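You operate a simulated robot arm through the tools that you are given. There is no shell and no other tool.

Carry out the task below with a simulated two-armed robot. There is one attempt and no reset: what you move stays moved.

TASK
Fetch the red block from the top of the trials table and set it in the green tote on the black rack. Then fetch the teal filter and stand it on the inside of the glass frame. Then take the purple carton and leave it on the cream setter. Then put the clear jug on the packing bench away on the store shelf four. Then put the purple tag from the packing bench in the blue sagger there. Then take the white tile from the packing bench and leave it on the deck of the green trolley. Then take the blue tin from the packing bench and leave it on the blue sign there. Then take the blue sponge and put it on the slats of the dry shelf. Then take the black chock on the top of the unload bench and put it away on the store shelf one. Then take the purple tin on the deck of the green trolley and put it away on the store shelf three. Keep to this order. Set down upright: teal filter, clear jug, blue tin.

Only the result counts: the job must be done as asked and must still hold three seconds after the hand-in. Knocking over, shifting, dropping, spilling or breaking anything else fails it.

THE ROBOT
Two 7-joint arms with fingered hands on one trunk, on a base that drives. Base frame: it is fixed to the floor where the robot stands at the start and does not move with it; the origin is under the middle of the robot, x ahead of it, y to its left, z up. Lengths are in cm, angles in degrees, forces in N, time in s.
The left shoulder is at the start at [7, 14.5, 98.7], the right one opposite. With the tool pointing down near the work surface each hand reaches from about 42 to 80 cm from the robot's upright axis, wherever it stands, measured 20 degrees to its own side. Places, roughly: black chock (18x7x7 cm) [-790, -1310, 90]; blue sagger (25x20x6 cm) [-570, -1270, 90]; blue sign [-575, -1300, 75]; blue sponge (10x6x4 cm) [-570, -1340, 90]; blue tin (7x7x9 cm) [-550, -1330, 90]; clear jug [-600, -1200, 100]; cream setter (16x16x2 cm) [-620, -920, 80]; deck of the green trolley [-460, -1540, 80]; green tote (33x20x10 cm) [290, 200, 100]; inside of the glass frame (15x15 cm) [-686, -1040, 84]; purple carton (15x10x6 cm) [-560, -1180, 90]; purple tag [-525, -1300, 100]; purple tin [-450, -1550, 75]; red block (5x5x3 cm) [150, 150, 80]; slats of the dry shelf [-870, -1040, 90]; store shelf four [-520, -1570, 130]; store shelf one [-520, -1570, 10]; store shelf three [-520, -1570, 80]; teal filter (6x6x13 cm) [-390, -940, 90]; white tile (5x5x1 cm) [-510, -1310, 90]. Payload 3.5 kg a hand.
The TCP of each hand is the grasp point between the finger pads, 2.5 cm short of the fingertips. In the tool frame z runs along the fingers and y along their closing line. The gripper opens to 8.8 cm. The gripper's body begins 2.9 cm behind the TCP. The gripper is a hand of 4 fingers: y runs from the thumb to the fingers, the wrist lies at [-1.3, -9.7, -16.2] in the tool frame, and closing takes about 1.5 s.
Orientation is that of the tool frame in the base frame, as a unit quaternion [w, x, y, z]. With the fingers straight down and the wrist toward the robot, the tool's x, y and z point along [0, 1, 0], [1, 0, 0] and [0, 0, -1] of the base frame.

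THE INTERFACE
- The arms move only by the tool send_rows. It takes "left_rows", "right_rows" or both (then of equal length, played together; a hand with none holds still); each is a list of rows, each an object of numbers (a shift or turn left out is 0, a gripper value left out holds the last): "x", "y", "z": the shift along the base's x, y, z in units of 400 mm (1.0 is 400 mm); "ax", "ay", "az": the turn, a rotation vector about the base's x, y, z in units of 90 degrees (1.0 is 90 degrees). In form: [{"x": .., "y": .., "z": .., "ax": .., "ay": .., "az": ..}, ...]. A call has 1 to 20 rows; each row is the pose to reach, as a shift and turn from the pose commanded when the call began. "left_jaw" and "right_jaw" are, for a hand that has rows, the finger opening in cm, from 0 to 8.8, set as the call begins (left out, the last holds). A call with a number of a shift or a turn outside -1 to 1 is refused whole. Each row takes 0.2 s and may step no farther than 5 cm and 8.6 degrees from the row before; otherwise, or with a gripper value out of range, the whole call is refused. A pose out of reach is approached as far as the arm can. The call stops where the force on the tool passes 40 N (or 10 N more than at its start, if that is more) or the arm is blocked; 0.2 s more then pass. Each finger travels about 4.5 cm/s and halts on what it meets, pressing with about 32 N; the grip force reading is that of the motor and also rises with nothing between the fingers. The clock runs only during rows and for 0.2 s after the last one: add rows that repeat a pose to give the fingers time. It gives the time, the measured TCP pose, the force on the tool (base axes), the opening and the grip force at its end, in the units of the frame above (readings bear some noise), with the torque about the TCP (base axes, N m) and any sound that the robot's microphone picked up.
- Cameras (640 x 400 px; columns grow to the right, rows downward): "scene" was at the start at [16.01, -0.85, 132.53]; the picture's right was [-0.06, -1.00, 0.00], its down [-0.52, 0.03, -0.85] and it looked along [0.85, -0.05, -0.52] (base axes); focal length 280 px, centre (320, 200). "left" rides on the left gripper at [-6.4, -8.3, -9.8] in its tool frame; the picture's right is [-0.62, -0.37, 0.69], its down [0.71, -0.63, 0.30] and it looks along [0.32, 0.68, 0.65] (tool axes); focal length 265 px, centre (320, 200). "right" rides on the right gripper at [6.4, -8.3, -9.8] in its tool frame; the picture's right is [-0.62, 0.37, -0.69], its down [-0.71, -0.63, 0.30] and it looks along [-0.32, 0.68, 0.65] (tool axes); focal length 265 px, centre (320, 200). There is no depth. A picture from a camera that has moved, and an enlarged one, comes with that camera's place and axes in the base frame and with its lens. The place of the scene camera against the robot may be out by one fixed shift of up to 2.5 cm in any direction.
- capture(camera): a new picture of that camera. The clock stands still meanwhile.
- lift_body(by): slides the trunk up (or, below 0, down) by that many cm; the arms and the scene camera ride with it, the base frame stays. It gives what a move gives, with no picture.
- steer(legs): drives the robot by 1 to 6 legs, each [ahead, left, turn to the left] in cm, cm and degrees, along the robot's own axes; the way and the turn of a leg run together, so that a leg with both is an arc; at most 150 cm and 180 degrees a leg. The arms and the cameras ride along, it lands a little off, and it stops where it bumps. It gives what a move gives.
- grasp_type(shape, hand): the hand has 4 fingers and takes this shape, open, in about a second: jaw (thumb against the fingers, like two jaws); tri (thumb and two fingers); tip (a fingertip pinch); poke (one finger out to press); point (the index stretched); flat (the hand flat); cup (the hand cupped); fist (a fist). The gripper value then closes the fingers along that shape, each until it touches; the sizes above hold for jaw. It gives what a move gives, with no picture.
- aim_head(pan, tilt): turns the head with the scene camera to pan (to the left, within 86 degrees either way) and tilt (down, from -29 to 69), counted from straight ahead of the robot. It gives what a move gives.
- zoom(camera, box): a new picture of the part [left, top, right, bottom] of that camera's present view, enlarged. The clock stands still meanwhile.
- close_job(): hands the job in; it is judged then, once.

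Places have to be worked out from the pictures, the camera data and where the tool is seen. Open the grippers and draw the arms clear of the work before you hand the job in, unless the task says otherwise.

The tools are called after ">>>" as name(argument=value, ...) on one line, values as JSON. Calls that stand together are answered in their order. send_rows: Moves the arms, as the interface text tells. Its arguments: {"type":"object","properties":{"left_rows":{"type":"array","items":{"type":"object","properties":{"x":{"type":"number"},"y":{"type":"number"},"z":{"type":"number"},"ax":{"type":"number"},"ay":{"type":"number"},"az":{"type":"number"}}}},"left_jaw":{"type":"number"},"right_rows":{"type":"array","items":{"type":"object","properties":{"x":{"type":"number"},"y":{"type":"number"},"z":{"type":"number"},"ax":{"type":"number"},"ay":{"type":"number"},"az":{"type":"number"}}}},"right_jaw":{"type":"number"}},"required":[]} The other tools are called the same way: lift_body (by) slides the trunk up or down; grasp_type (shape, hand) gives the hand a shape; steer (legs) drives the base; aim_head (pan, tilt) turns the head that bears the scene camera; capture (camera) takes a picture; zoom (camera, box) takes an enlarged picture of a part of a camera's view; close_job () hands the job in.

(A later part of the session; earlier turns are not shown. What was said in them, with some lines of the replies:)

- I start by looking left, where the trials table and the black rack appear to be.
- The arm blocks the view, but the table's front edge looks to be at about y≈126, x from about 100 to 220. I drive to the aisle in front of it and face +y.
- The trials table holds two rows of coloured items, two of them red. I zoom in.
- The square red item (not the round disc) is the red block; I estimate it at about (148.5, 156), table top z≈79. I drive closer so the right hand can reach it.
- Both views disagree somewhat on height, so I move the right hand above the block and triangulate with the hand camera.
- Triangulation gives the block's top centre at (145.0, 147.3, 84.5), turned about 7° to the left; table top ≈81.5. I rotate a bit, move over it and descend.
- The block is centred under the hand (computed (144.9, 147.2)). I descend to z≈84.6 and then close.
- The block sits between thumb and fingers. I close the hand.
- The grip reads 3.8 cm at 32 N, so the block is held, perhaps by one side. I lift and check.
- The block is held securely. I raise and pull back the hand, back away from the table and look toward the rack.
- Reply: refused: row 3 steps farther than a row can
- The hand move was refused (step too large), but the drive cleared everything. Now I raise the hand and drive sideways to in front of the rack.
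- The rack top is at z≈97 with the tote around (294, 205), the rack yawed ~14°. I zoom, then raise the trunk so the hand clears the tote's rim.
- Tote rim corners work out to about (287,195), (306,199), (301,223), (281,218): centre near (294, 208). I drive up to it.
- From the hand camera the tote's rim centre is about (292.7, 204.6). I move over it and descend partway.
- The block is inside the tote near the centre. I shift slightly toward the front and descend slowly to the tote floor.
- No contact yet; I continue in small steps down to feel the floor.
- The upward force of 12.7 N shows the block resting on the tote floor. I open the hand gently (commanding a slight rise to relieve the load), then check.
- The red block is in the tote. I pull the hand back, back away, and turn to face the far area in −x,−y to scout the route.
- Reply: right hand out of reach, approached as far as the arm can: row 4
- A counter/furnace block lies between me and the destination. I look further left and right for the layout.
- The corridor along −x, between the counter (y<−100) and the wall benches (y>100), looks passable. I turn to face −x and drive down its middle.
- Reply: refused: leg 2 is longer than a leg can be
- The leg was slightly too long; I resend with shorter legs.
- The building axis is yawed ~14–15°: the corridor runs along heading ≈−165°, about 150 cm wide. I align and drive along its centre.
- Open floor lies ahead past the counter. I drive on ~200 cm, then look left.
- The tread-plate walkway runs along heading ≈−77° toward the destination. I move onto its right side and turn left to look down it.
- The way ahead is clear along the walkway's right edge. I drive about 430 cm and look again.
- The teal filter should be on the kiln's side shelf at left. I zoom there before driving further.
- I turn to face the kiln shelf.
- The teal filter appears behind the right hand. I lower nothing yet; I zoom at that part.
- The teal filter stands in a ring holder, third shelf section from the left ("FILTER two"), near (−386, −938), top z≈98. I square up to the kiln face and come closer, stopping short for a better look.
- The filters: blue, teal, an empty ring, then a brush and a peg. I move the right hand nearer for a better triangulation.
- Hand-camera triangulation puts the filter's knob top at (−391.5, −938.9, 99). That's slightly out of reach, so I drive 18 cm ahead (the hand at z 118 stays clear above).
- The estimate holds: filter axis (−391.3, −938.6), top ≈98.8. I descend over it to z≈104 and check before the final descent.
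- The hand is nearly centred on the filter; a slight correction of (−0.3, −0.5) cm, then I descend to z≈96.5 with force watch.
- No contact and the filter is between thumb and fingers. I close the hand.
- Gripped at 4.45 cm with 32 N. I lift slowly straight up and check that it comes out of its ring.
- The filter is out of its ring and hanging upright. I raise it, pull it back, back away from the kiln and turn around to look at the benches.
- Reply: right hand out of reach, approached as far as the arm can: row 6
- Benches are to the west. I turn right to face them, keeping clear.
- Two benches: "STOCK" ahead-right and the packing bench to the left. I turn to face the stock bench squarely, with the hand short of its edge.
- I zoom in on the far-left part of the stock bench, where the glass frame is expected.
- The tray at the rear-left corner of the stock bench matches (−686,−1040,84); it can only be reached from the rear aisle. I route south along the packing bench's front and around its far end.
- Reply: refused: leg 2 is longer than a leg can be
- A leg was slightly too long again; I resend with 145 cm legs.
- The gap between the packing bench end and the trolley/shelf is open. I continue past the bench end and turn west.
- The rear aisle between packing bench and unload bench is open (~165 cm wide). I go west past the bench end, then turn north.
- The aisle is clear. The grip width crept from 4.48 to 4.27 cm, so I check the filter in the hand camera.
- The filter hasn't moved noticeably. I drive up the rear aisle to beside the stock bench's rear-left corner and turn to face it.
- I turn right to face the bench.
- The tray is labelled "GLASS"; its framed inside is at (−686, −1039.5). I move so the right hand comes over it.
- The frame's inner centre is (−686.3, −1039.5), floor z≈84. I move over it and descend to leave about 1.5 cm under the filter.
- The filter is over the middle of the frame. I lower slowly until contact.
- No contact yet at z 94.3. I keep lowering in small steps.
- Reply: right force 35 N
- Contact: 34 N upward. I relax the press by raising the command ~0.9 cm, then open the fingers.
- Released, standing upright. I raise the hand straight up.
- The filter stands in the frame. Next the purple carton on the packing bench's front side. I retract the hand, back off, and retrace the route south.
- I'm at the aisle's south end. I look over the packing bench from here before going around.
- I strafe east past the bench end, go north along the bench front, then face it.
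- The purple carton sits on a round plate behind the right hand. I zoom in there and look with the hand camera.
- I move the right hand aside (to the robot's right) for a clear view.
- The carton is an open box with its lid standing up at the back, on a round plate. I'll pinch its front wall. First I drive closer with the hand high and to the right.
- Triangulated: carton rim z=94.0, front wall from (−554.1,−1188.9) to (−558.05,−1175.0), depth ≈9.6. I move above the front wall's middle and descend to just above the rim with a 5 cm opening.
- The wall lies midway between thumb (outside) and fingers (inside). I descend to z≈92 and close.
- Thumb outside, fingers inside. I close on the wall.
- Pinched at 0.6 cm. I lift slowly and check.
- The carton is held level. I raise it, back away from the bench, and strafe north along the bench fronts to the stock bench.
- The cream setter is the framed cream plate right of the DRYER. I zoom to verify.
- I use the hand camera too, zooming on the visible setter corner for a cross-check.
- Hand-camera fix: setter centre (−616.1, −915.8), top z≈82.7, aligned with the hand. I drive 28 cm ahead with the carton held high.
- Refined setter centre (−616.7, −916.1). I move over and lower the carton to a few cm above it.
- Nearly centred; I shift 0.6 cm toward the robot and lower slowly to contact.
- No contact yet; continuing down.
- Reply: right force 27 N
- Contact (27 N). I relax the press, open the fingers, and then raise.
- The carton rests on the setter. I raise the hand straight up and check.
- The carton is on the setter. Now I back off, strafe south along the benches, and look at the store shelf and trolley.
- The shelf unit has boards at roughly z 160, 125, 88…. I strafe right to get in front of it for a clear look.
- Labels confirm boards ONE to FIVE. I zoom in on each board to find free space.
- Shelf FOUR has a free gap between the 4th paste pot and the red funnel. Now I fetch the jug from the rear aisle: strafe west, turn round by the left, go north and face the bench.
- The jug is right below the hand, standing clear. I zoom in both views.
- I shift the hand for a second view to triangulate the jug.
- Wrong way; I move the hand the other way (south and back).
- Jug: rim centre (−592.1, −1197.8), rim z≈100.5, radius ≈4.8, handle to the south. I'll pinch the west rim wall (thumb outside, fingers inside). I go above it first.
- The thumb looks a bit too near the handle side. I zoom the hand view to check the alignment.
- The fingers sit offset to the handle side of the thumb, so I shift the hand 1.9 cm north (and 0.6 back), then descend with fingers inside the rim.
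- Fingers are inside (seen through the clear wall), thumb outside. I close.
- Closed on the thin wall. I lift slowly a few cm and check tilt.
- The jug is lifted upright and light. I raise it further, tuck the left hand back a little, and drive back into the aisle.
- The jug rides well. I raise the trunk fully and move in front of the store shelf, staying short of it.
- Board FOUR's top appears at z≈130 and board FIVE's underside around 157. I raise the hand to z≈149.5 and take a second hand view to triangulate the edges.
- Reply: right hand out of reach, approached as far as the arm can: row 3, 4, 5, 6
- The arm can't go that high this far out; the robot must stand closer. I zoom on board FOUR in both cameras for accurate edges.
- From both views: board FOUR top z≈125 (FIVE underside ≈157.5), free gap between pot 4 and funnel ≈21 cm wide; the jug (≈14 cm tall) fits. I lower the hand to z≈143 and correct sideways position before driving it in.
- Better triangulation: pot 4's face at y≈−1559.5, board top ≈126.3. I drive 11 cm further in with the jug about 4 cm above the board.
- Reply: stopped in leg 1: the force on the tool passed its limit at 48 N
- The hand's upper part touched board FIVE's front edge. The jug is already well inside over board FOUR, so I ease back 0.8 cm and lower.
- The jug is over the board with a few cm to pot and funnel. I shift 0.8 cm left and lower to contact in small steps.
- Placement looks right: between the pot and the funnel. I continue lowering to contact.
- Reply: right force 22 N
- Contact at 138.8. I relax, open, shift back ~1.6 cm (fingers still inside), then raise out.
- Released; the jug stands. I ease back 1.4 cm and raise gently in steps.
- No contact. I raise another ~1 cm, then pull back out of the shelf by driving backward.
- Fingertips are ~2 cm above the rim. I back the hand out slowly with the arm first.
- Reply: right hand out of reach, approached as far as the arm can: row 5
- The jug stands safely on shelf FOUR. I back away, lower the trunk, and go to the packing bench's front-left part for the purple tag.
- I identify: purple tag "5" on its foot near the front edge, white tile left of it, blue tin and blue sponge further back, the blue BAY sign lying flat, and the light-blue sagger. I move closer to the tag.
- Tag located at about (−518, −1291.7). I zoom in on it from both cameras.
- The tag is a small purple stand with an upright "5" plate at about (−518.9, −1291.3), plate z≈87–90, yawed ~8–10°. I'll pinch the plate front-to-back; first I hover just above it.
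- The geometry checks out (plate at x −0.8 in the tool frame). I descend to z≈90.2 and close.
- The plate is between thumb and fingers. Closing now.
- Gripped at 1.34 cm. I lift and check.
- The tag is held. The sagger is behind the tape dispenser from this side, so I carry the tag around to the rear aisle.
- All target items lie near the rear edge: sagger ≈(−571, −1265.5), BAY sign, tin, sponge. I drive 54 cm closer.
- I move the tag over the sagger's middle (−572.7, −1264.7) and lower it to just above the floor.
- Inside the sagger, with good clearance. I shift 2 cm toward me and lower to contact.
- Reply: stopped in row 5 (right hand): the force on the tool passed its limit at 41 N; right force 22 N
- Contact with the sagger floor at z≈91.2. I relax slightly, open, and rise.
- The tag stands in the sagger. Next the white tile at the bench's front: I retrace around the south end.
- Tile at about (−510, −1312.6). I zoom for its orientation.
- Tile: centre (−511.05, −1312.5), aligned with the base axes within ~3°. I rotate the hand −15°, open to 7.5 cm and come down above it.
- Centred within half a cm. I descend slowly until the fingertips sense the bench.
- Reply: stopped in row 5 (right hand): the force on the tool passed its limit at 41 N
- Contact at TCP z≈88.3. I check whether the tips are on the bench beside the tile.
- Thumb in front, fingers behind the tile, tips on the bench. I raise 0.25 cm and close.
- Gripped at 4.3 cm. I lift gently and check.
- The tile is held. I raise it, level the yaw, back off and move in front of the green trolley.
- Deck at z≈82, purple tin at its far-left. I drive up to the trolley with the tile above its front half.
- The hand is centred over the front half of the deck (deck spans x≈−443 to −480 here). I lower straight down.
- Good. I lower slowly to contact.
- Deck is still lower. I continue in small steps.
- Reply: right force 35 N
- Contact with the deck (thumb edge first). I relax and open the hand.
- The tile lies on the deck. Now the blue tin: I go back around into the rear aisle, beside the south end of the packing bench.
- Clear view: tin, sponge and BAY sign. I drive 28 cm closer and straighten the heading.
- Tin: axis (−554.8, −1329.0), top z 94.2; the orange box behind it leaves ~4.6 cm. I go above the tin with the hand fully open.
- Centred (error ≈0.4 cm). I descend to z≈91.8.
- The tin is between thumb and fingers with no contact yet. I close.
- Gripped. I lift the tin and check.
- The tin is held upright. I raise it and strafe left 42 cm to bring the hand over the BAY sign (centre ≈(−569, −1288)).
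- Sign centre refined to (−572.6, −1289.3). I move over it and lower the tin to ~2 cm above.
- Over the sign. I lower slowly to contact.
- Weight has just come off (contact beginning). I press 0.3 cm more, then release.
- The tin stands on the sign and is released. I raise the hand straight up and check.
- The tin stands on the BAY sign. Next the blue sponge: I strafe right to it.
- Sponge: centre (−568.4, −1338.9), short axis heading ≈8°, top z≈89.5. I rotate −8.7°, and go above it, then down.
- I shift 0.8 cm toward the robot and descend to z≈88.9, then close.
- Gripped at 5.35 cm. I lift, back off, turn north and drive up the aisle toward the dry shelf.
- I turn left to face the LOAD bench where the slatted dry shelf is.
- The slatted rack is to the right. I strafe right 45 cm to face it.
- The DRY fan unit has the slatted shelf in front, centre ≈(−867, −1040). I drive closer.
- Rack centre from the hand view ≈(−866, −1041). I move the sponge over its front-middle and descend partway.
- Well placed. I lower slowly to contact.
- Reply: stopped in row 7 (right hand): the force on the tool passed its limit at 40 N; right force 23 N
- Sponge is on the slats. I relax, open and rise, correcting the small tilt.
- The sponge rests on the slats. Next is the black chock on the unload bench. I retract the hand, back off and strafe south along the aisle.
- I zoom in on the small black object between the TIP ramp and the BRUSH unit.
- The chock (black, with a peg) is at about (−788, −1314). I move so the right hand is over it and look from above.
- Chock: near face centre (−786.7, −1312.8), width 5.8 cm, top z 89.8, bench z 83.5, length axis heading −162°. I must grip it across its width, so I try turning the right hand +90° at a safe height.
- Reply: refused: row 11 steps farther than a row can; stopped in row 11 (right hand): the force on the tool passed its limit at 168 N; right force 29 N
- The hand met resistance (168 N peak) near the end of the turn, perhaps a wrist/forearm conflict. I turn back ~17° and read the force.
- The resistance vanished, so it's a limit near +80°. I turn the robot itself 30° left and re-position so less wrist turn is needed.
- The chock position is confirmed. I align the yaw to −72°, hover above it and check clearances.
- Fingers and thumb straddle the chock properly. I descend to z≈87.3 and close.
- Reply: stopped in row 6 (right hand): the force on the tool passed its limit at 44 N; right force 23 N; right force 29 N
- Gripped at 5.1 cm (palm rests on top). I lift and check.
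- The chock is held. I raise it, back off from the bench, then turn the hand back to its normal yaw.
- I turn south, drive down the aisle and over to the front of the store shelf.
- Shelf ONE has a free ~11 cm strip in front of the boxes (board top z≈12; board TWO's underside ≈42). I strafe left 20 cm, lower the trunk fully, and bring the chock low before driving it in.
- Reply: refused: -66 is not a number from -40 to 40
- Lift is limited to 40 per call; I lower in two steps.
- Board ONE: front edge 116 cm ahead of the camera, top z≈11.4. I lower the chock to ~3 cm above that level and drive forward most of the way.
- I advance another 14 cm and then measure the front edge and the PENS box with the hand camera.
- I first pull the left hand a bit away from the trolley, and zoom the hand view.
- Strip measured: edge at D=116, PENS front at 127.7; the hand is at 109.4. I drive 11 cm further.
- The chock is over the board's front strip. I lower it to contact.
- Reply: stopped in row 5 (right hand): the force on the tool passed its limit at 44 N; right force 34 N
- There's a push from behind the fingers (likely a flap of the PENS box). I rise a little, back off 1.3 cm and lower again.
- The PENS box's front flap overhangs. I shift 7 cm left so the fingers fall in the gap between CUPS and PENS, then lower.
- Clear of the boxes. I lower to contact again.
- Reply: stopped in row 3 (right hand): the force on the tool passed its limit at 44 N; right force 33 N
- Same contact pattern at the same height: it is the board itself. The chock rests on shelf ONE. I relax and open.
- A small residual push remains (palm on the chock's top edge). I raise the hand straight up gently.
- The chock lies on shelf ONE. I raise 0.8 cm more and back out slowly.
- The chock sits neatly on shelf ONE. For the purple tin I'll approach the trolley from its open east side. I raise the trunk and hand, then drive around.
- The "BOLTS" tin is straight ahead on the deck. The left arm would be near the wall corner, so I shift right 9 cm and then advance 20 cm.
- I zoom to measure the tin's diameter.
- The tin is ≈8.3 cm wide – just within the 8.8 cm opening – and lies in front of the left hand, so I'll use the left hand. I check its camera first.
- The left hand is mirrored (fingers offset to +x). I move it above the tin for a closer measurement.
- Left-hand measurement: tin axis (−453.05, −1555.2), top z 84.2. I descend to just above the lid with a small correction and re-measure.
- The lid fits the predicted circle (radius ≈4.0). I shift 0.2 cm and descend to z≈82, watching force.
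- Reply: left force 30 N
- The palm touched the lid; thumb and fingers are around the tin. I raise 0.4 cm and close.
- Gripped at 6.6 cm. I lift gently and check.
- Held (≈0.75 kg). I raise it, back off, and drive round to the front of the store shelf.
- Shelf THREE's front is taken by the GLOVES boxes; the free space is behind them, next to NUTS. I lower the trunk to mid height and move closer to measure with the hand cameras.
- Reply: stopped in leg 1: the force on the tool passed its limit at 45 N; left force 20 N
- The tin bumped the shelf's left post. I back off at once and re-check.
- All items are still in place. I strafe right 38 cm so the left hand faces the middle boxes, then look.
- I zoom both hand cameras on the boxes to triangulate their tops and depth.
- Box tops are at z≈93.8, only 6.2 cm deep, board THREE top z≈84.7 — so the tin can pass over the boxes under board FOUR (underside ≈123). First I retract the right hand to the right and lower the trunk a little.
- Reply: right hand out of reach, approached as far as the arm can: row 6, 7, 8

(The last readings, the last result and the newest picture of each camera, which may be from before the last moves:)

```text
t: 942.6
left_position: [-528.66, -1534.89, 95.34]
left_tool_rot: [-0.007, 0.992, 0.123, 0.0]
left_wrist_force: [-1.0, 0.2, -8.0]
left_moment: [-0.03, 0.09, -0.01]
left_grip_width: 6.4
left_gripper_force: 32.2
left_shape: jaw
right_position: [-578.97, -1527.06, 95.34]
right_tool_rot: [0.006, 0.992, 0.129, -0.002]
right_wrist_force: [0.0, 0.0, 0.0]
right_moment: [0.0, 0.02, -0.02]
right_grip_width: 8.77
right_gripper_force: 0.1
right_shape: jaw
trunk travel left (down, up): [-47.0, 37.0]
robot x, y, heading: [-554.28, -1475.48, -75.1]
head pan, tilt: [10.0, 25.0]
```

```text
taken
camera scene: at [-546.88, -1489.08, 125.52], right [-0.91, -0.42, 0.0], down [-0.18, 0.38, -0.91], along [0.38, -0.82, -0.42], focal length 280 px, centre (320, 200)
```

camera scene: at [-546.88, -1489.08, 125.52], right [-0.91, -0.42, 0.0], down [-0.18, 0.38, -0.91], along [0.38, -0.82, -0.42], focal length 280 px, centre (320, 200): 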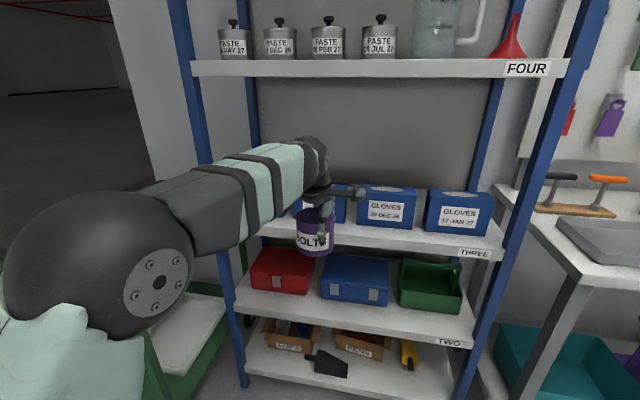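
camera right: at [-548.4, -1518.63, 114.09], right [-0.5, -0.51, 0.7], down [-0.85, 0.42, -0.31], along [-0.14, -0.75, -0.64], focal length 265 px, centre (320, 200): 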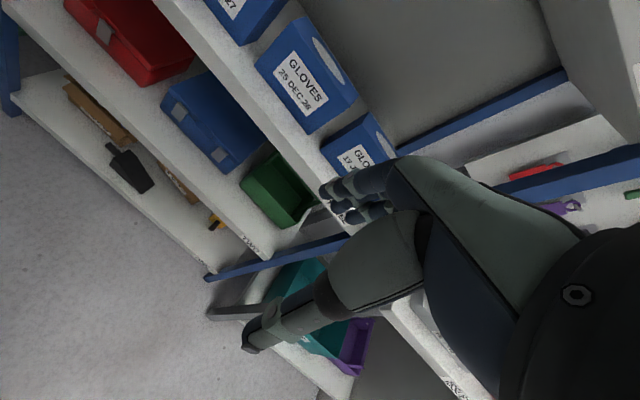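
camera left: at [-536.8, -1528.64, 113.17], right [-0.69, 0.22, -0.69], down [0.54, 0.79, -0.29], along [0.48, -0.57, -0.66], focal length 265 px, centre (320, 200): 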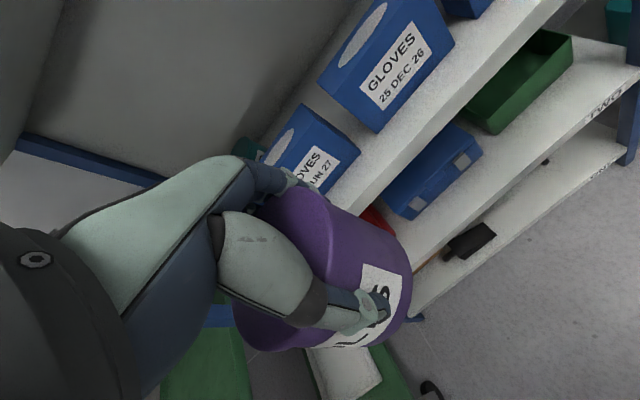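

I raise the right hand clear of the desk, and raise the left to z≈103 with a 12° pitch so the wrist stays low.

>>> send_rows(right_rows=[{"z": 0.1}, {"z": 0.2}, {"z": 0.3}, {"z": 0.4}, {"z": 0.4}], left_rows=[{"z": 0.05, "ax": -0.04, "ay": -0.01}, {"z": 0.1, "ax": -0.08, "ay": -0.02}, {"z": 0.15, "ax": -0.12, "ay": -0.03}, {"z": 0.19, "ax": -0.135, "ay": -0.035}, {"z": 0.19, "ax": -0.135, "ay": -0.035}])

>>> capture(camera="left")

>>> capture(camera="scene")

```text
t: 943.8
left_position: [-528.62, -1535.04, 102.91]
left_tool_rot: [0.1, 0.987, 0.123, 0.015]
left_wrist_force: [0.2, -0.3, -5.8]
left_moment: [-0.01, 0.11, -0.01]
left_grip_width: 6.4
left_gripper_force: 32.0
left_shape: jaw
right_position: [-578.77, -1528.64, 112.21]
right_tool_rot: [0.005, 0.992, 0.129, -0.002]
right_wrist_force: [0.2, 0.5, -0.6]
right_moment: [-0.02, -0.02, 0.01]
right_grip_width: 8.77
right_gripper_force: 0.0
right_shape: jaw
right hand out of reach, approached as far as the arm can: row 1, 2, 3, 4, 5
trunk travel left (down, up): [-47.0, 37.0]
robot x, y, heading: [-554.22, -1475.25, -75.2]
head pan, tilt: [10.0, 25.0]
```

```text
taken
camera left: at [-537.38, -1526.79, 110.73], right [-0.65, 0.06, -0.76], down [0.56, 0.71, -0.42], along [0.51, -0.7, -0.5], focal length 265 px, centre (320, 200)
```

left: 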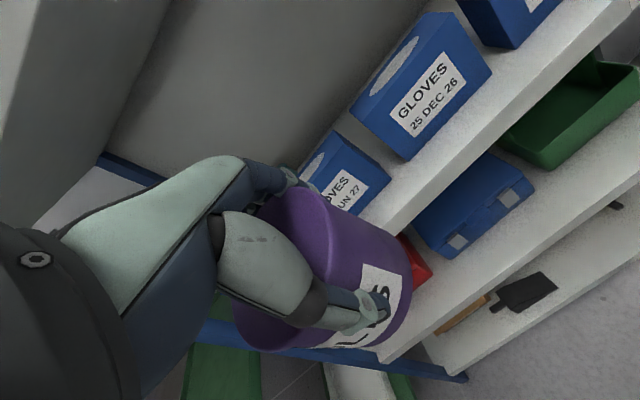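

```text
taken
camera scene: at [-547.0, -1489.15, 125.52], right [-0.91, -0.42, 0.0], down [-0.18, 0.39, -0.91], along [0.38, -0.82, -0.42], focal length 280 px, centre (320, 200)
```

scene: 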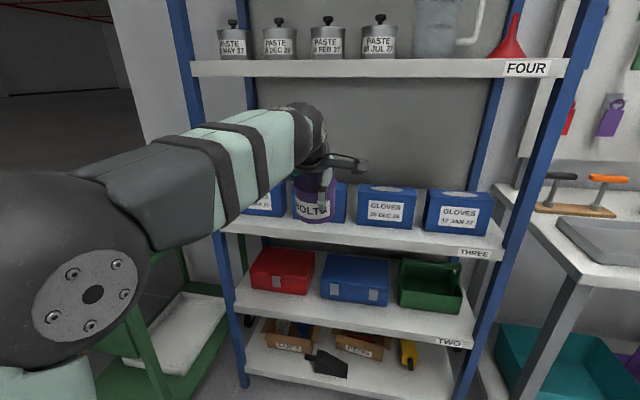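

Geometry looks right. I shift right 10 cm and advance partway.

>>> steer(legs=[[0, -10, 0], [18, 0, 0]])

>>> capture(camera="left")

>>> capture(camera="scene")

```text
t: 946.1
left_position: [-533.83, -1554.89, 102.83]
left_tool_rot: [0.101, 0.987, 0.122, 0.014]
left_wrist_force: [-0.2, -0.9, -6.7]
left_moment: [0.0, 0.1, 0.02]
left_grip_width: 6.42
left_gripper_force: 32.0
left_shape: jaw
right_position: [-584.05, -1548.29, 112.08]
right_tool_rot: [0.006, 0.992, 0.129, -0.002]
right_wrist_force: [0.6, -1.3, -0.5]
right_moment: [-0.02, 0.0, -0.04]
right_grip_width: 8.76
right_gripper_force: 0.0
right_shape: jaw
trunk travel left (down, up): [-47.0, 37.0]
robot x, y, heading: [-559.32, -1495.61, -75.4]
head pan, tilt: [10.0, 25.0]
```

```text
taken
camera left: at [-542.55, -1546.67, 110.74], right [-0.65, 0.06, -0.76], down [0.56, 0.71, -0.42], along [0.51, -0.7, -0.5], focal length 265 px, centre (320, 200)
```

left: 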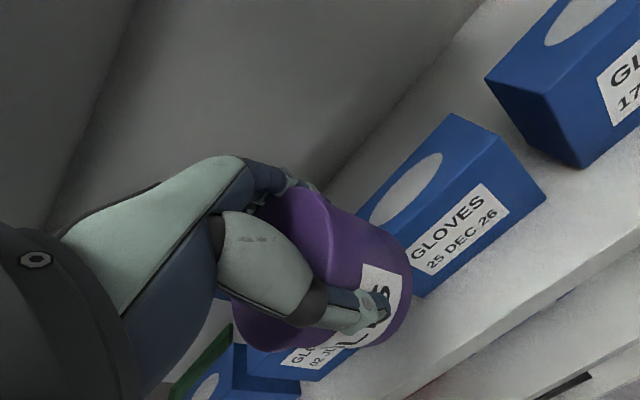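

```text
taken
camera scene: at [-552.09, -1509.0, 125.52], right [-0.91, -0.42, 0.0], down [-0.18, 0.39, -0.91], along [0.38, -0.82, -0.42], focal length 280 px, centre (320, 200)
```

scene: 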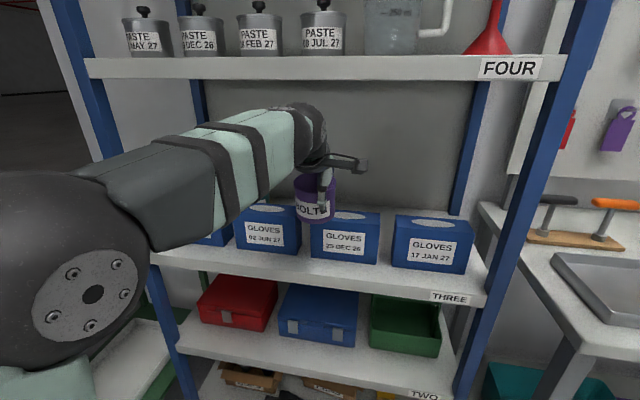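

Clear over the boxes so far. I advance another 10 cm.

>>> steer(legs=[[10, 0, 0]])

>>> capture(camera="scene")

>>> capture(camera="left")

```text
t: 947.2
left_position: [-531.03, -1564.38, 102.82]
left_tool_rot: [0.101, 0.987, 0.122, 0.014]
left_wrist_force: [-0.8, -0.6, -6.9]
left_moment: [0.0, 0.12, -0.03]
left_grip_width: 6.39
left_gripper_force: 31.9
left_shape: jaw
right_position: [-581.55, -1557.76, 112.13]
right_tool_rot: [0.006, 0.992, 0.128, -0.002]
right_wrist_force: [-0.4, -0.3, -0.3]
right_moment: [-0.01, -0.02, 0.01]
right_grip_width: 8.75
right_gripper_force: 0.2
right_shape: jaw
trunk travel left (down, up): [-47.0, 37.0]
robot x, y, heading: [-557.04, -1505.03, -75.0]
head pan, tilt: [10.0, 25.0]
```

```text
taken
camera scene: at [-549.58, -1518.44, 125.52], right [-0.91, -0.42, 0.0], down [-0.18, 0.38, -0.91], along [0.38, -0.82, -0.42], focal length 280 px, centre (320, 200)
```

scene: 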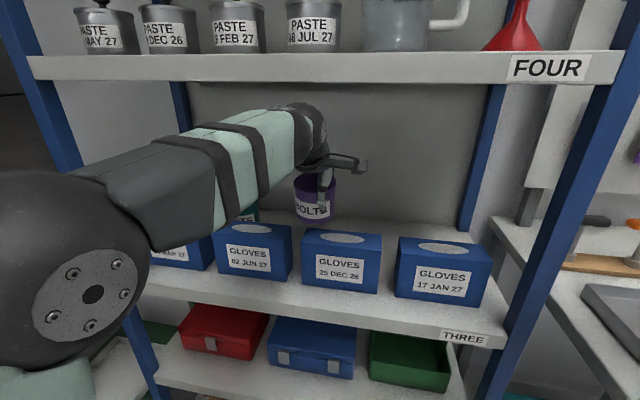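

```text
taken
camera left: at [-539.99, -1556.09, 110.73], right [-0.65, 0.06, -0.76], down [0.56, 0.71, -0.42], along [0.51, -0.7, -0.5], focal length 265 px, centre (320, 200)
```

left: 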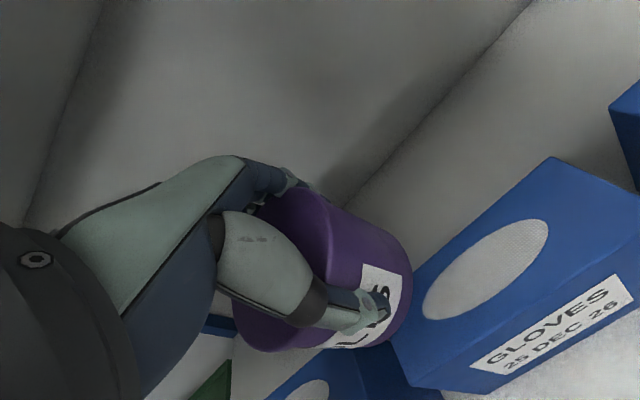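

The back wall is ~22 cm behind the boxes' rear; I advance the last 10 cm.

>>> steer(legs=[[9.5, 0, 0]])

>>> capture(camera="scene")

>>> capture(camera="left")

```text
t: 948.4
left_position: [-528.98, -1573.3, 102.77]
left_tool_rot: [0.101, 0.987, 0.12, 0.014]
left_wrist_force: [0.1, -1.0, -7.1]
left_moment: [0.0, 0.14, -0.03]
left_grip_width: 6.36
left_gripper_force: 32.1
left_shape: jaw
right_position: [-579.22, -1566.86, 112.17]
right_tool_rot: [0.006, 0.992, 0.127, -0.002]
right_wrist_force: [-0.9, 0.4, -0.4]
right_moment: [0.01, 0.0, -0.02]
right_grip_width: 8.78
right_gripper_force: 0.1
right_shape: jaw
trunk travel left (down, up): [-47.0, 37.0]
robot x, y, heading: [-554.23, -1513.54, -75.2]
head pan, tilt: [10.0, 25.0]
```

```text
taken
camera scene: at [-547.24, -1527.44, 125.52], right [-0.91, -0.42, 0.0], down [-0.18, 0.39, -0.91], along [0.38, -0.82, -0.42], focal length 280 px, centre (320, 200)
```

scene: 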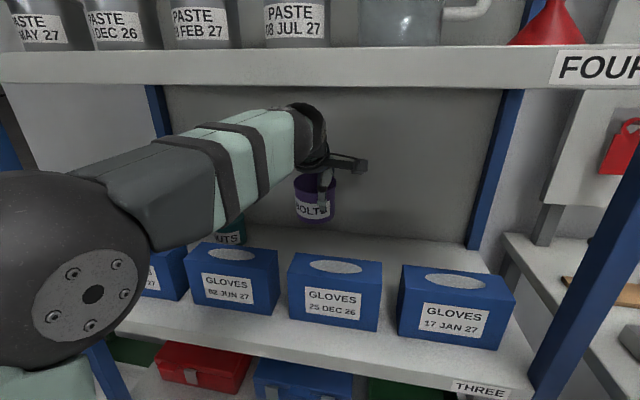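

```text
taken
camera left: at [-537.75, -1565.12, 110.72], right [-0.65, 0.07, -0.75], down [0.56, 0.71, -0.42], along [0.51, -0.7, -0.5], focal length 265 px, centre (320, 200)
```

left: 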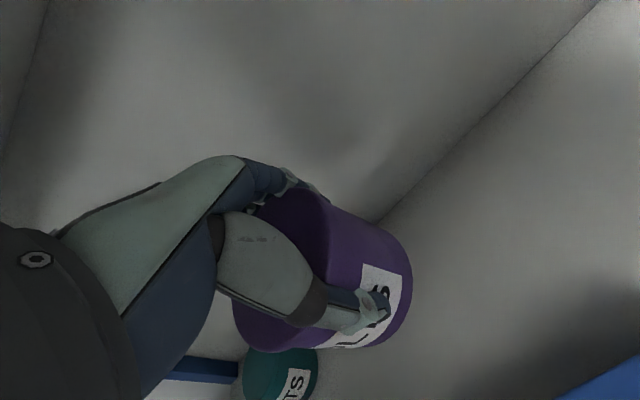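

In position behind the boxes. I level the hand while lowering, then approach the board.

>>> send_rows(left_rows=[{"z": -0.03, "ax": 0.035, "ay": 0.009}, {"z": -0.06, "ax": 0.07, "ay": 0.018}, {"z": -0.09, "ax": 0.105, "ay": 0.027}, {"z": -0.12, "ax": 0.135, "ay": 0.035}, {"z": -0.17, "ax": 0.135, "ay": 0.035}, {"z": -0.22, "ax": 0.135, "ay": 0.035}, {"z": -0.22, "ax": 0.135, "ay": 0.035}])

>>> capture(camera="left")

>>> capture(camera="scene")

```text
t: 950.0
left_position: [-528.83, -1573.29, 94.11]
left_tool_rot: [-0.008, 0.993, 0.121, 0.0]
left_wrist_force: [0.0, -0.3, -6.2]
left_moment: [-0.04, 0.1, -0.02]
left_grip_width: 6.39
left_gripper_force: 31.8
left_shape: jaw
right_position: [-579.31, -1566.64, 112.32]
right_tool_rot: [0.005, 0.992, 0.127, -0.002]
right_wrist_force: [-0.4, 0.3, 0.5]
right_moment: [-0.02, -0.02, 0.0]
right_grip_width: 8.76
right_gripper_force: 0.0
right_shape: jaw
trunk travel left (down, up): [-47.0, 37.0]
robot x, y, heading: [-554.33, -1514.22, -75.2]
head pan, tilt: [10.0, 25.0]
```

```text
taken
camera left: at [-537.14, -1567.08, 103.97], right [-0.69, 0.22, -0.69], down [0.54, 0.79, -0.29], along [0.48, -0.58, -0.66], focal length 265 px, centre (320, 200)
```

left: 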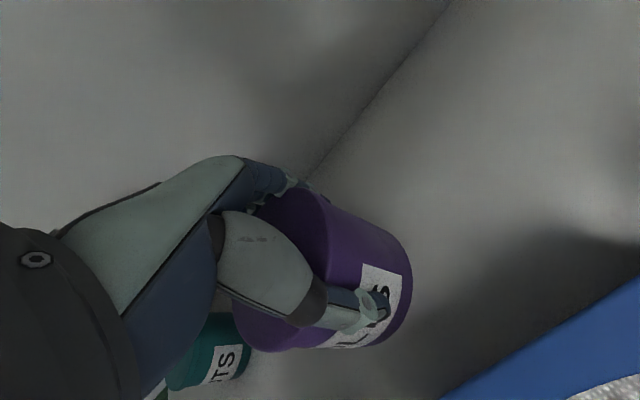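

```text
taken
camera scene: at [-547.26, -1527.38, 125.53], right [-0.91, -0.42, 0.0], down [-0.18, 0.38, -0.91], along [0.38, -0.82, -0.42], focal length 280 px, centre (320, 200)
```

scene: 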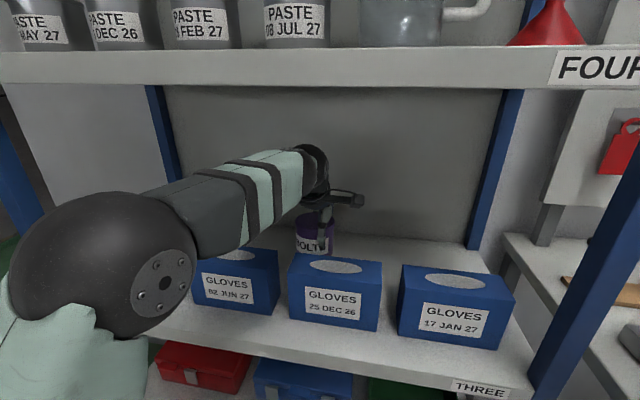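

Clear of boxes and board. I lower to contact.

>>> send_rows(left_rows=[{"z": -0.03}, {"z": -0.055}, {"z": -0.075}, {"z": -0.09}, {"z": -0.105}, {"z": -0.105}])

>>> capture(camera="left")

```text
t: 951.4
left_position: [-528.89, -1573.2, 89.73]
left_tool_rot: [-0.008, 0.993, 0.122, -0.001]
left_wrist_force: [1.0, -0.8, -6.0]
left_moment: [-0.07, 0.13, -0.02]
left_grip_width: 6.39
left_gripper_force: 31.8
left_shape: jaw
right_position: [-579.2, -1566.69, 112.23]
right_tool_rot: [0.005, 0.992, 0.127, -0.001]
right_wrist_force: [0.5, -0.2, 0.2]
right_moment: [0.0, -0.03, -0.03]
right_grip_width: 8.77
right_gripper_force: 0.0
right_shape: jaw
trunk travel left (down, up): [-47.0, 37.0]
robot x, y, heading: [-554.35, -1513.29, -75.3]
head pan, tilt: [10.0, 25.0]
```

```text
taken
camera left: at [-537.19, -1566.96, 99.66], right [-0.69, 0.22, -0.69], down [0.54, 0.79, -0.29], along [0.48, -0.57, -0.66], focal length 265 px, centre (320, 200)
```

left: 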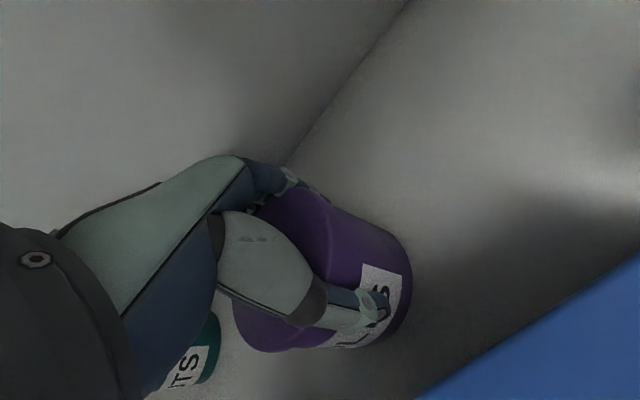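

>>> send_rows(left_rows=[{"z": -0.012}, {"z": -0.024}, {"z": -0.036}, {"z": -0.048}, {"z": -0.048}])

```text
t: 952.5
left_position: [-528.91, -1573.2, 88.04]
left_tool_rot: [-0.006, 0.993, 0.122, -0.001]
left_wrist_force: [0.1, -0.5, 2.6]
left_moment: [-0.42, -0.11, -0.02]
left_grip_width: 6.39
left_gripper_force: 32.0
left_shape: jaw
right_position: [-579.39, -1566.59, 112.24]
right_tool_rot: [0.006, 0.992, 0.127, -0.002]
right_wrist_force: [-0.2, -0.1, 0.7]
right_moment: [0.01, -0.02, 0.01]
right_grip_width: 8.77
right_gripper_force: 0.0
right_shape: jaw
trunk travel left (down, up): [-47.0, 37.0]
robot x, y, heading: [-554.48, -1513.69, -75.3]
head pan, tilt: [10.0, 25.0]
```

Contact just began (force rose 8.6 N). I press 0.2 cm more and open fully.

>>> send_rows(left_rows=[{"z": -0.006}, {"z": -0.006}])

>>> send_rows(left_rows=[{"z": 0.003}, {"z": 0.003}, {"z": 0.003}, {"z": 0.003}, {"z": 0.003}, {"z": 0.003}], left_jaw=8.8)

>>> capture(camera="left")

```text
t: 953.1
left_position: [-529.04, -1573.04, 88.16]
left_tool_rot: [-0.004, 0.993, 0.122, 0.001]
left_wrist_force: [0.2, 0.5, 13.4]
left_moment: [-0.66, -0.24, 0.06]
left_grip_width: 6.34
left_gripper_force: 32.5
left_shape: jaw
right_position: [-579.46, -1566.4, 112.36]
right_tool_rot: [0.008, 0.992, 0.127, -0.002]
right_wrist_force: [0.1, 0.4, 0.1]
right_moment: [-0.03, -0.02, 0.04]
right_grip_width: 8.76
right_gripper_force: 0.1
right_shape: jaw
trunk travel left (down, up): [-47.0, 37.0]
robot x, y, heading: [-554.51, -1514.03, -75.2]
head pan, tilt: [10.0, 25.0]
```

```text
t: 954.5
left_position: [-528.93, -1573.16, 88.05]
left_tool_rot: [-0.007, 0.993, 0.121, 0.001]
left_wrist_force: [-2.5, 2.2, 0.0]
left_moment: [0.0, -0.04, 0.04]
left_grip_width: 8.77
left_gripper_force: 0.0
left_shape: jaw
right_position: [-579.33, -1566.66, 112.28]
right_tool_rot: [0.006, 0.992, 0.127, -0.002]
right_wrist_force: [-0.3, 0.1, 0.0]
right_moment: [-0.02, 0.0, -0.03]
right_grip_width: 8.82
right_gripper_force: 0.0
right_shape: jaw
trunk travel left (down, up): [-47.0, 37.0]
robot x, y, heading: [-554.23, -1514.09, -75.4]
head pan, tilt: [10.0, 25.0]
```

```text
taken
camera left: at [-537.22, -1566.88, 97.84], right [-0.69, 0.22, -0.69], down [0.54, 0.79, -0.29], along [0.48, -0.58, -0.66], focal length 265 px, centre (320, 200)
```

left: 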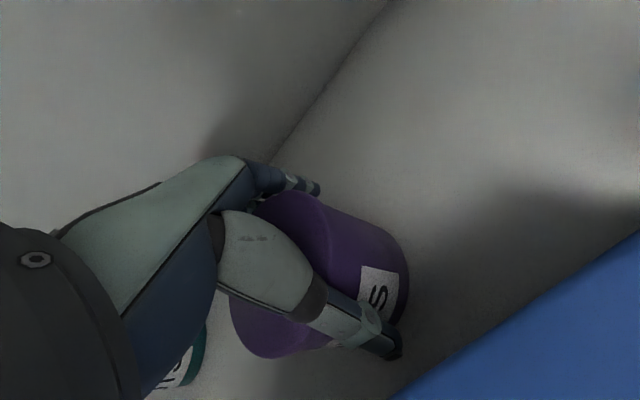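

Released. I raise straight up to z≈99.

>>> send_rows(left_rows=[{"z": 0.02}, {"z": 0.05}, {"z": 0.09}, {"z": 0.14}, {"z": 0.2}, {"z": 0.25}, {"z": 0.28}, {"z": 0.28}])

>>> capture(camera="left")

>>> capture(camera="scene")

```text
t: 956.4
left_position: [-529.13, -1572.98, 99.03]
left_tool_rot: [-0.006, 0.993, 0.121, 0.0]
left_wrist_force: [1.1, -0.4, 0.1]
left_moment: [0.01, 0.01, -0.01]
left_grip_width: 8.79
left_gripper_force: 0.1
left_shape: jaw
right_position: [-579.35, -1566.65, 112.18]
right_tool_rot: [0.005, 0.992, 0.127, -0.002]
right_wrist_force: [0.3, -0.4, 0.5]
right_moment: [0.05, 0.03, -0.01]
right_grip_width: 8.74
right_gripper_force: 0.2
right_shape: jaw
trunk travel left (down, up): [-47.0, 37.0]
robot x, y, heading: [-554.72, -1513.41, -75.0]
head pan, tilt: [10.0, 25.0]
```

```text
taken
camera left: at [-537.4, -1566.76, 108.87], right [-0.69, 0.22, -0.69], down [0.54, 0.79, -0.29], along [0.48, -0.58, -0.66], focal length 265 px, centre (320, 200)
```

left: 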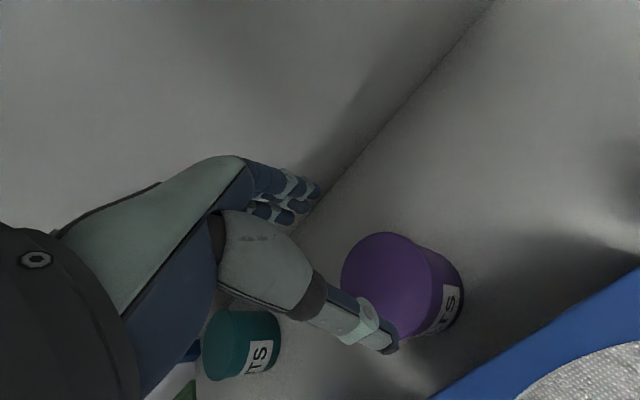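

```text
taken
camera scene: at [-547.3, -1527.31, 125.54], right [-0.91, -0.42, 0.0], down [-0.18, 0.38, -0.91], along [0.38, -0.82, -0.42], focal length 280 px, centre (320, 200)
```

scene: 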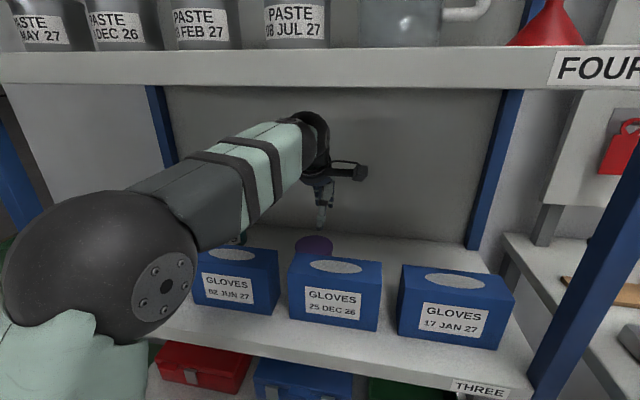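

The tin stands on shelf THREE next to NUTS. I back straight out.

>>> steer(legs=[[-30, 0, 0], [-30, 0, 0]])

>>> lift_body(by=37)

>>> aim_head(pan=0, tilt=30)

>>> capture(camera="scene")

>>> zoom(camera="scene", box=[200, 60, 480, 260])

```text
t: 960.1
left_position: [-544.53, -1514.19, 99.04]
left_tool_rot: [-0.008, 0.993, 0.122, 0.0]
left_wrist_force: [-1.6, 0.2, -0.1]
left_moment: [-0.01, -0.02, 0.02]
left_grip_width: 8.81
left_gripper_force: 0.1
left_shape: jaw
right_position: [-594.76, -1507.75, 112.35]
right_tool_rot: [0.006, 0.992, 0.126, -0.002]
right_wrist_force: [-0.8, -0.1, 0.8]
right_moment: [-0.06, 0.02, 0.0]
right_grip_width: 8.75
right_gripper_force: 0.2
right_shape: jaw
trunk travel left (down, up): [-47.0, 37.0]
robot x, y, heading: [-569.71, -1454.92, -75.4]
head pan, tilt: [10.0, 25.0]
```

```text
t: 963.7
left_position: [-544.44, -1514.15, 135.96]
left_tool_rot: [-0.007, 0.993, 0.122, -0.001]
left_wrist_force: [-0.7, 0.6, 0.3]
left_moment: [-0.02, 0.02, 0.01]
left_grip_width: 8.79
left_gripper_force: 0.0
left_shape: jaw
right_position: [-594.64, -1507.83, 149.17]
right_tool_rot: [0.006, 0.992, 0.127, -0.002]
right_wrist_force: [0.0, 0.1, -0.1]
right_moment: [0.03, 0.02, 0.04]
right_grip_width: 8.78
right_gripper_force: 0.2
right_shape: jaw
trunk travel left (down, up): [-84.0, 0.0]
robot x, y, heading: [-569.94, -1454.55, -75.4]
head pan, tilt: [10.0, 25.0]
```

```text
t: 964.4
left_position: [-544.48, -1514.18, 135.94]
left_tool_rot: [-0.008, 0.992, 0.123, 0.0]
left_wrist_force: [0.0, -0.9, -0.1]
left_moment: [0.0, -0.02, 0.01]
left_grip_width: 8.78
left_gripper_force: 0.1
left_shape: jaw
right_position: [-594.74, -1507.83, 149.26]
right_tool_rot: [0.006, 0.992, 0.127, -0.002]
right_wrist_force: [0.3, 0.2, 0.6]
right_moment: [-0.02, 0.0, 0.0]
right_grip_width: 8.76
right_gripper_force: 0.1
right_shape: jaw
trunk travel left (down, up): [-84.0, 0.0]
robot x, y, heading: [-569.65, -1455.27, -75.3]
head pan, tilt: [0.0, 30.0]
```

```text
taken
camera scene: at [-564.25, -1468.79, 161.74], right [-0.97, -0.25, 0.0], down [-0.13, 0.48, -0.87], along [0.22, -0.84, -0.5], focal length 280 px, centre (320, 200)
```

scene: 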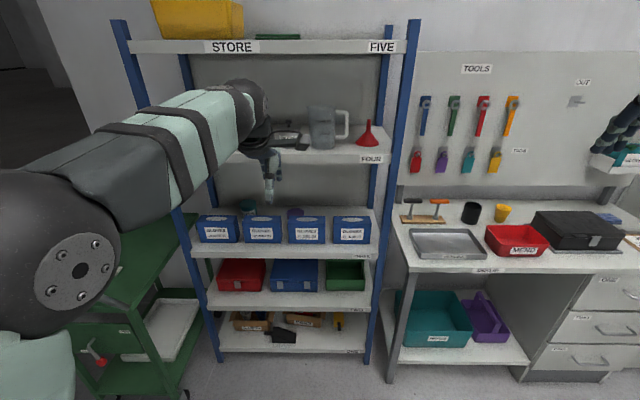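

```text
2.00 times, centred on (340, 160) of scene
camera zoom: at [-564.25, -1468.79, 161.74], right [-0.97, -0.25, 0.0], down [-0.13, 0.48, -0.87], along [0.22, -0.84, -0.5], focal length 559 px, centre (280, 280)
```

zoom: 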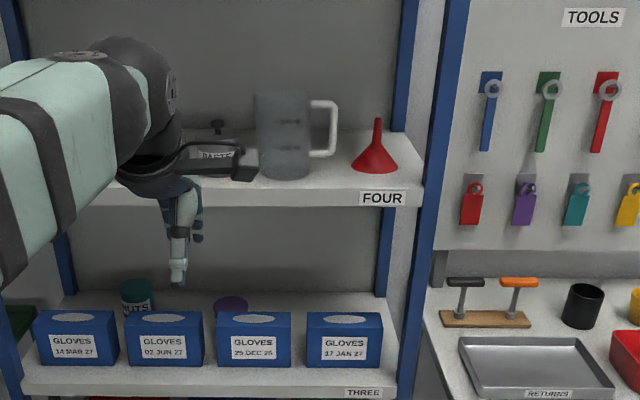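

Jug on FOUR, tin on THREE, chock on ONE all look right. Both hands are open; I back a little further away so the arms are clear, then hand in.

>>> steer(legs=[[-22, 0, 0]])

>>> capture(camera="scene")

```text
t: 966.1
left_position: [-549.81, -1493.49, 135.73]
left_tool_rot: [-0.01, 0.993, 0.122, -0.001]
left_wrist_force: [-1.1, -0.2, -0.3]
left_moment: [0.06, 0.02, -0.03]
left_grip_width: 8.78
left_gripper_force: 0.0
left_shape: jaw
right_position: [-600.09, -1487.28, 148.99]
right_tool_rot: [0.004, 0.992, 0.128, -0.003]
right_wrist_force: [-0.9, -0.6, -0.5]
right_moment: [0.01, -0.02, -0.02]
right_grip_width: 8.76
right_gripper_force: 0.1
right_shape: jaw
trunk travel left (down, up): [-84.0, 0.0]
robot x, y, heading: [-575.34, -1433.91, -75.4]
head pan, tilt: [0.0, 30.0]
```

```text
taken
camera scene: at [-569.62, -1448.29, 161.68], right [-0.97, -0.25, 0.0], down [-0.13, 0.49, -0.86], along [0.22, -0.84, -0.5], focal length 280 px, centre (320, 200)
```

scene: 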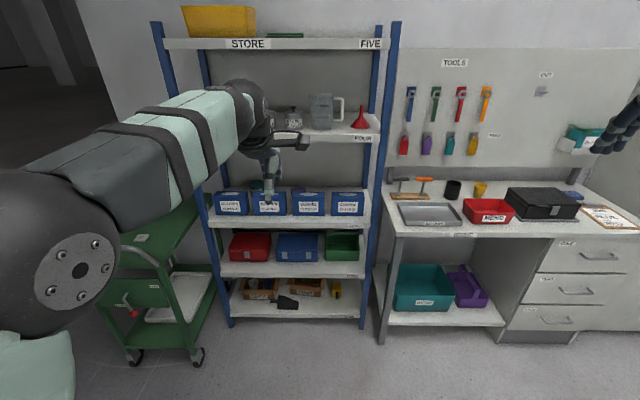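

Everything is placed, both hands are open and clear of the work. I hand in the job.

>>> close_job()

```text
The job is handed in.
```

I did all ten items in the order you gave and handed the job in; no verdict came back. The camera views showed each item in place after I let go of it.

| Item | Where it is now |
|---|---|
| Red block | In the green tote on the black rack |
| Teal filter | Upright, inside the frame labelled GLASS on the stock bench |
| Purple carton | On the cream setter, close to its right edge |
| Clear jug | Upright on shelf FOUR, between the last paste pot and the red funnel |
| Purple tag | In the blue sagger |
| White tile | On the trolley deck |
| Blue tin | Upright on the BAY sign |
| Blue sponge | On the slats of the dry shelf |
| Black chock | On shelf ONE, in front of the CUPS and PENS boxes |
| Purple tin | On shelf THREE behind the GLOVES boxes, next to NUTS |

- **Tag choice:** I took the small purple "5" stand on the packing bench to be the purple tag. The tool board by the store shelf also has a purple tag, which I left alone.
- **Contacts with the store shelf:** the hand touched the front edge of shelf FIVE while I was putting the jug away. Later the purple tin bumped the left post at about 45 N. The pots, jug and funnel still stood in place afterwards.

Both hands were open and clear of the work at hand-in.
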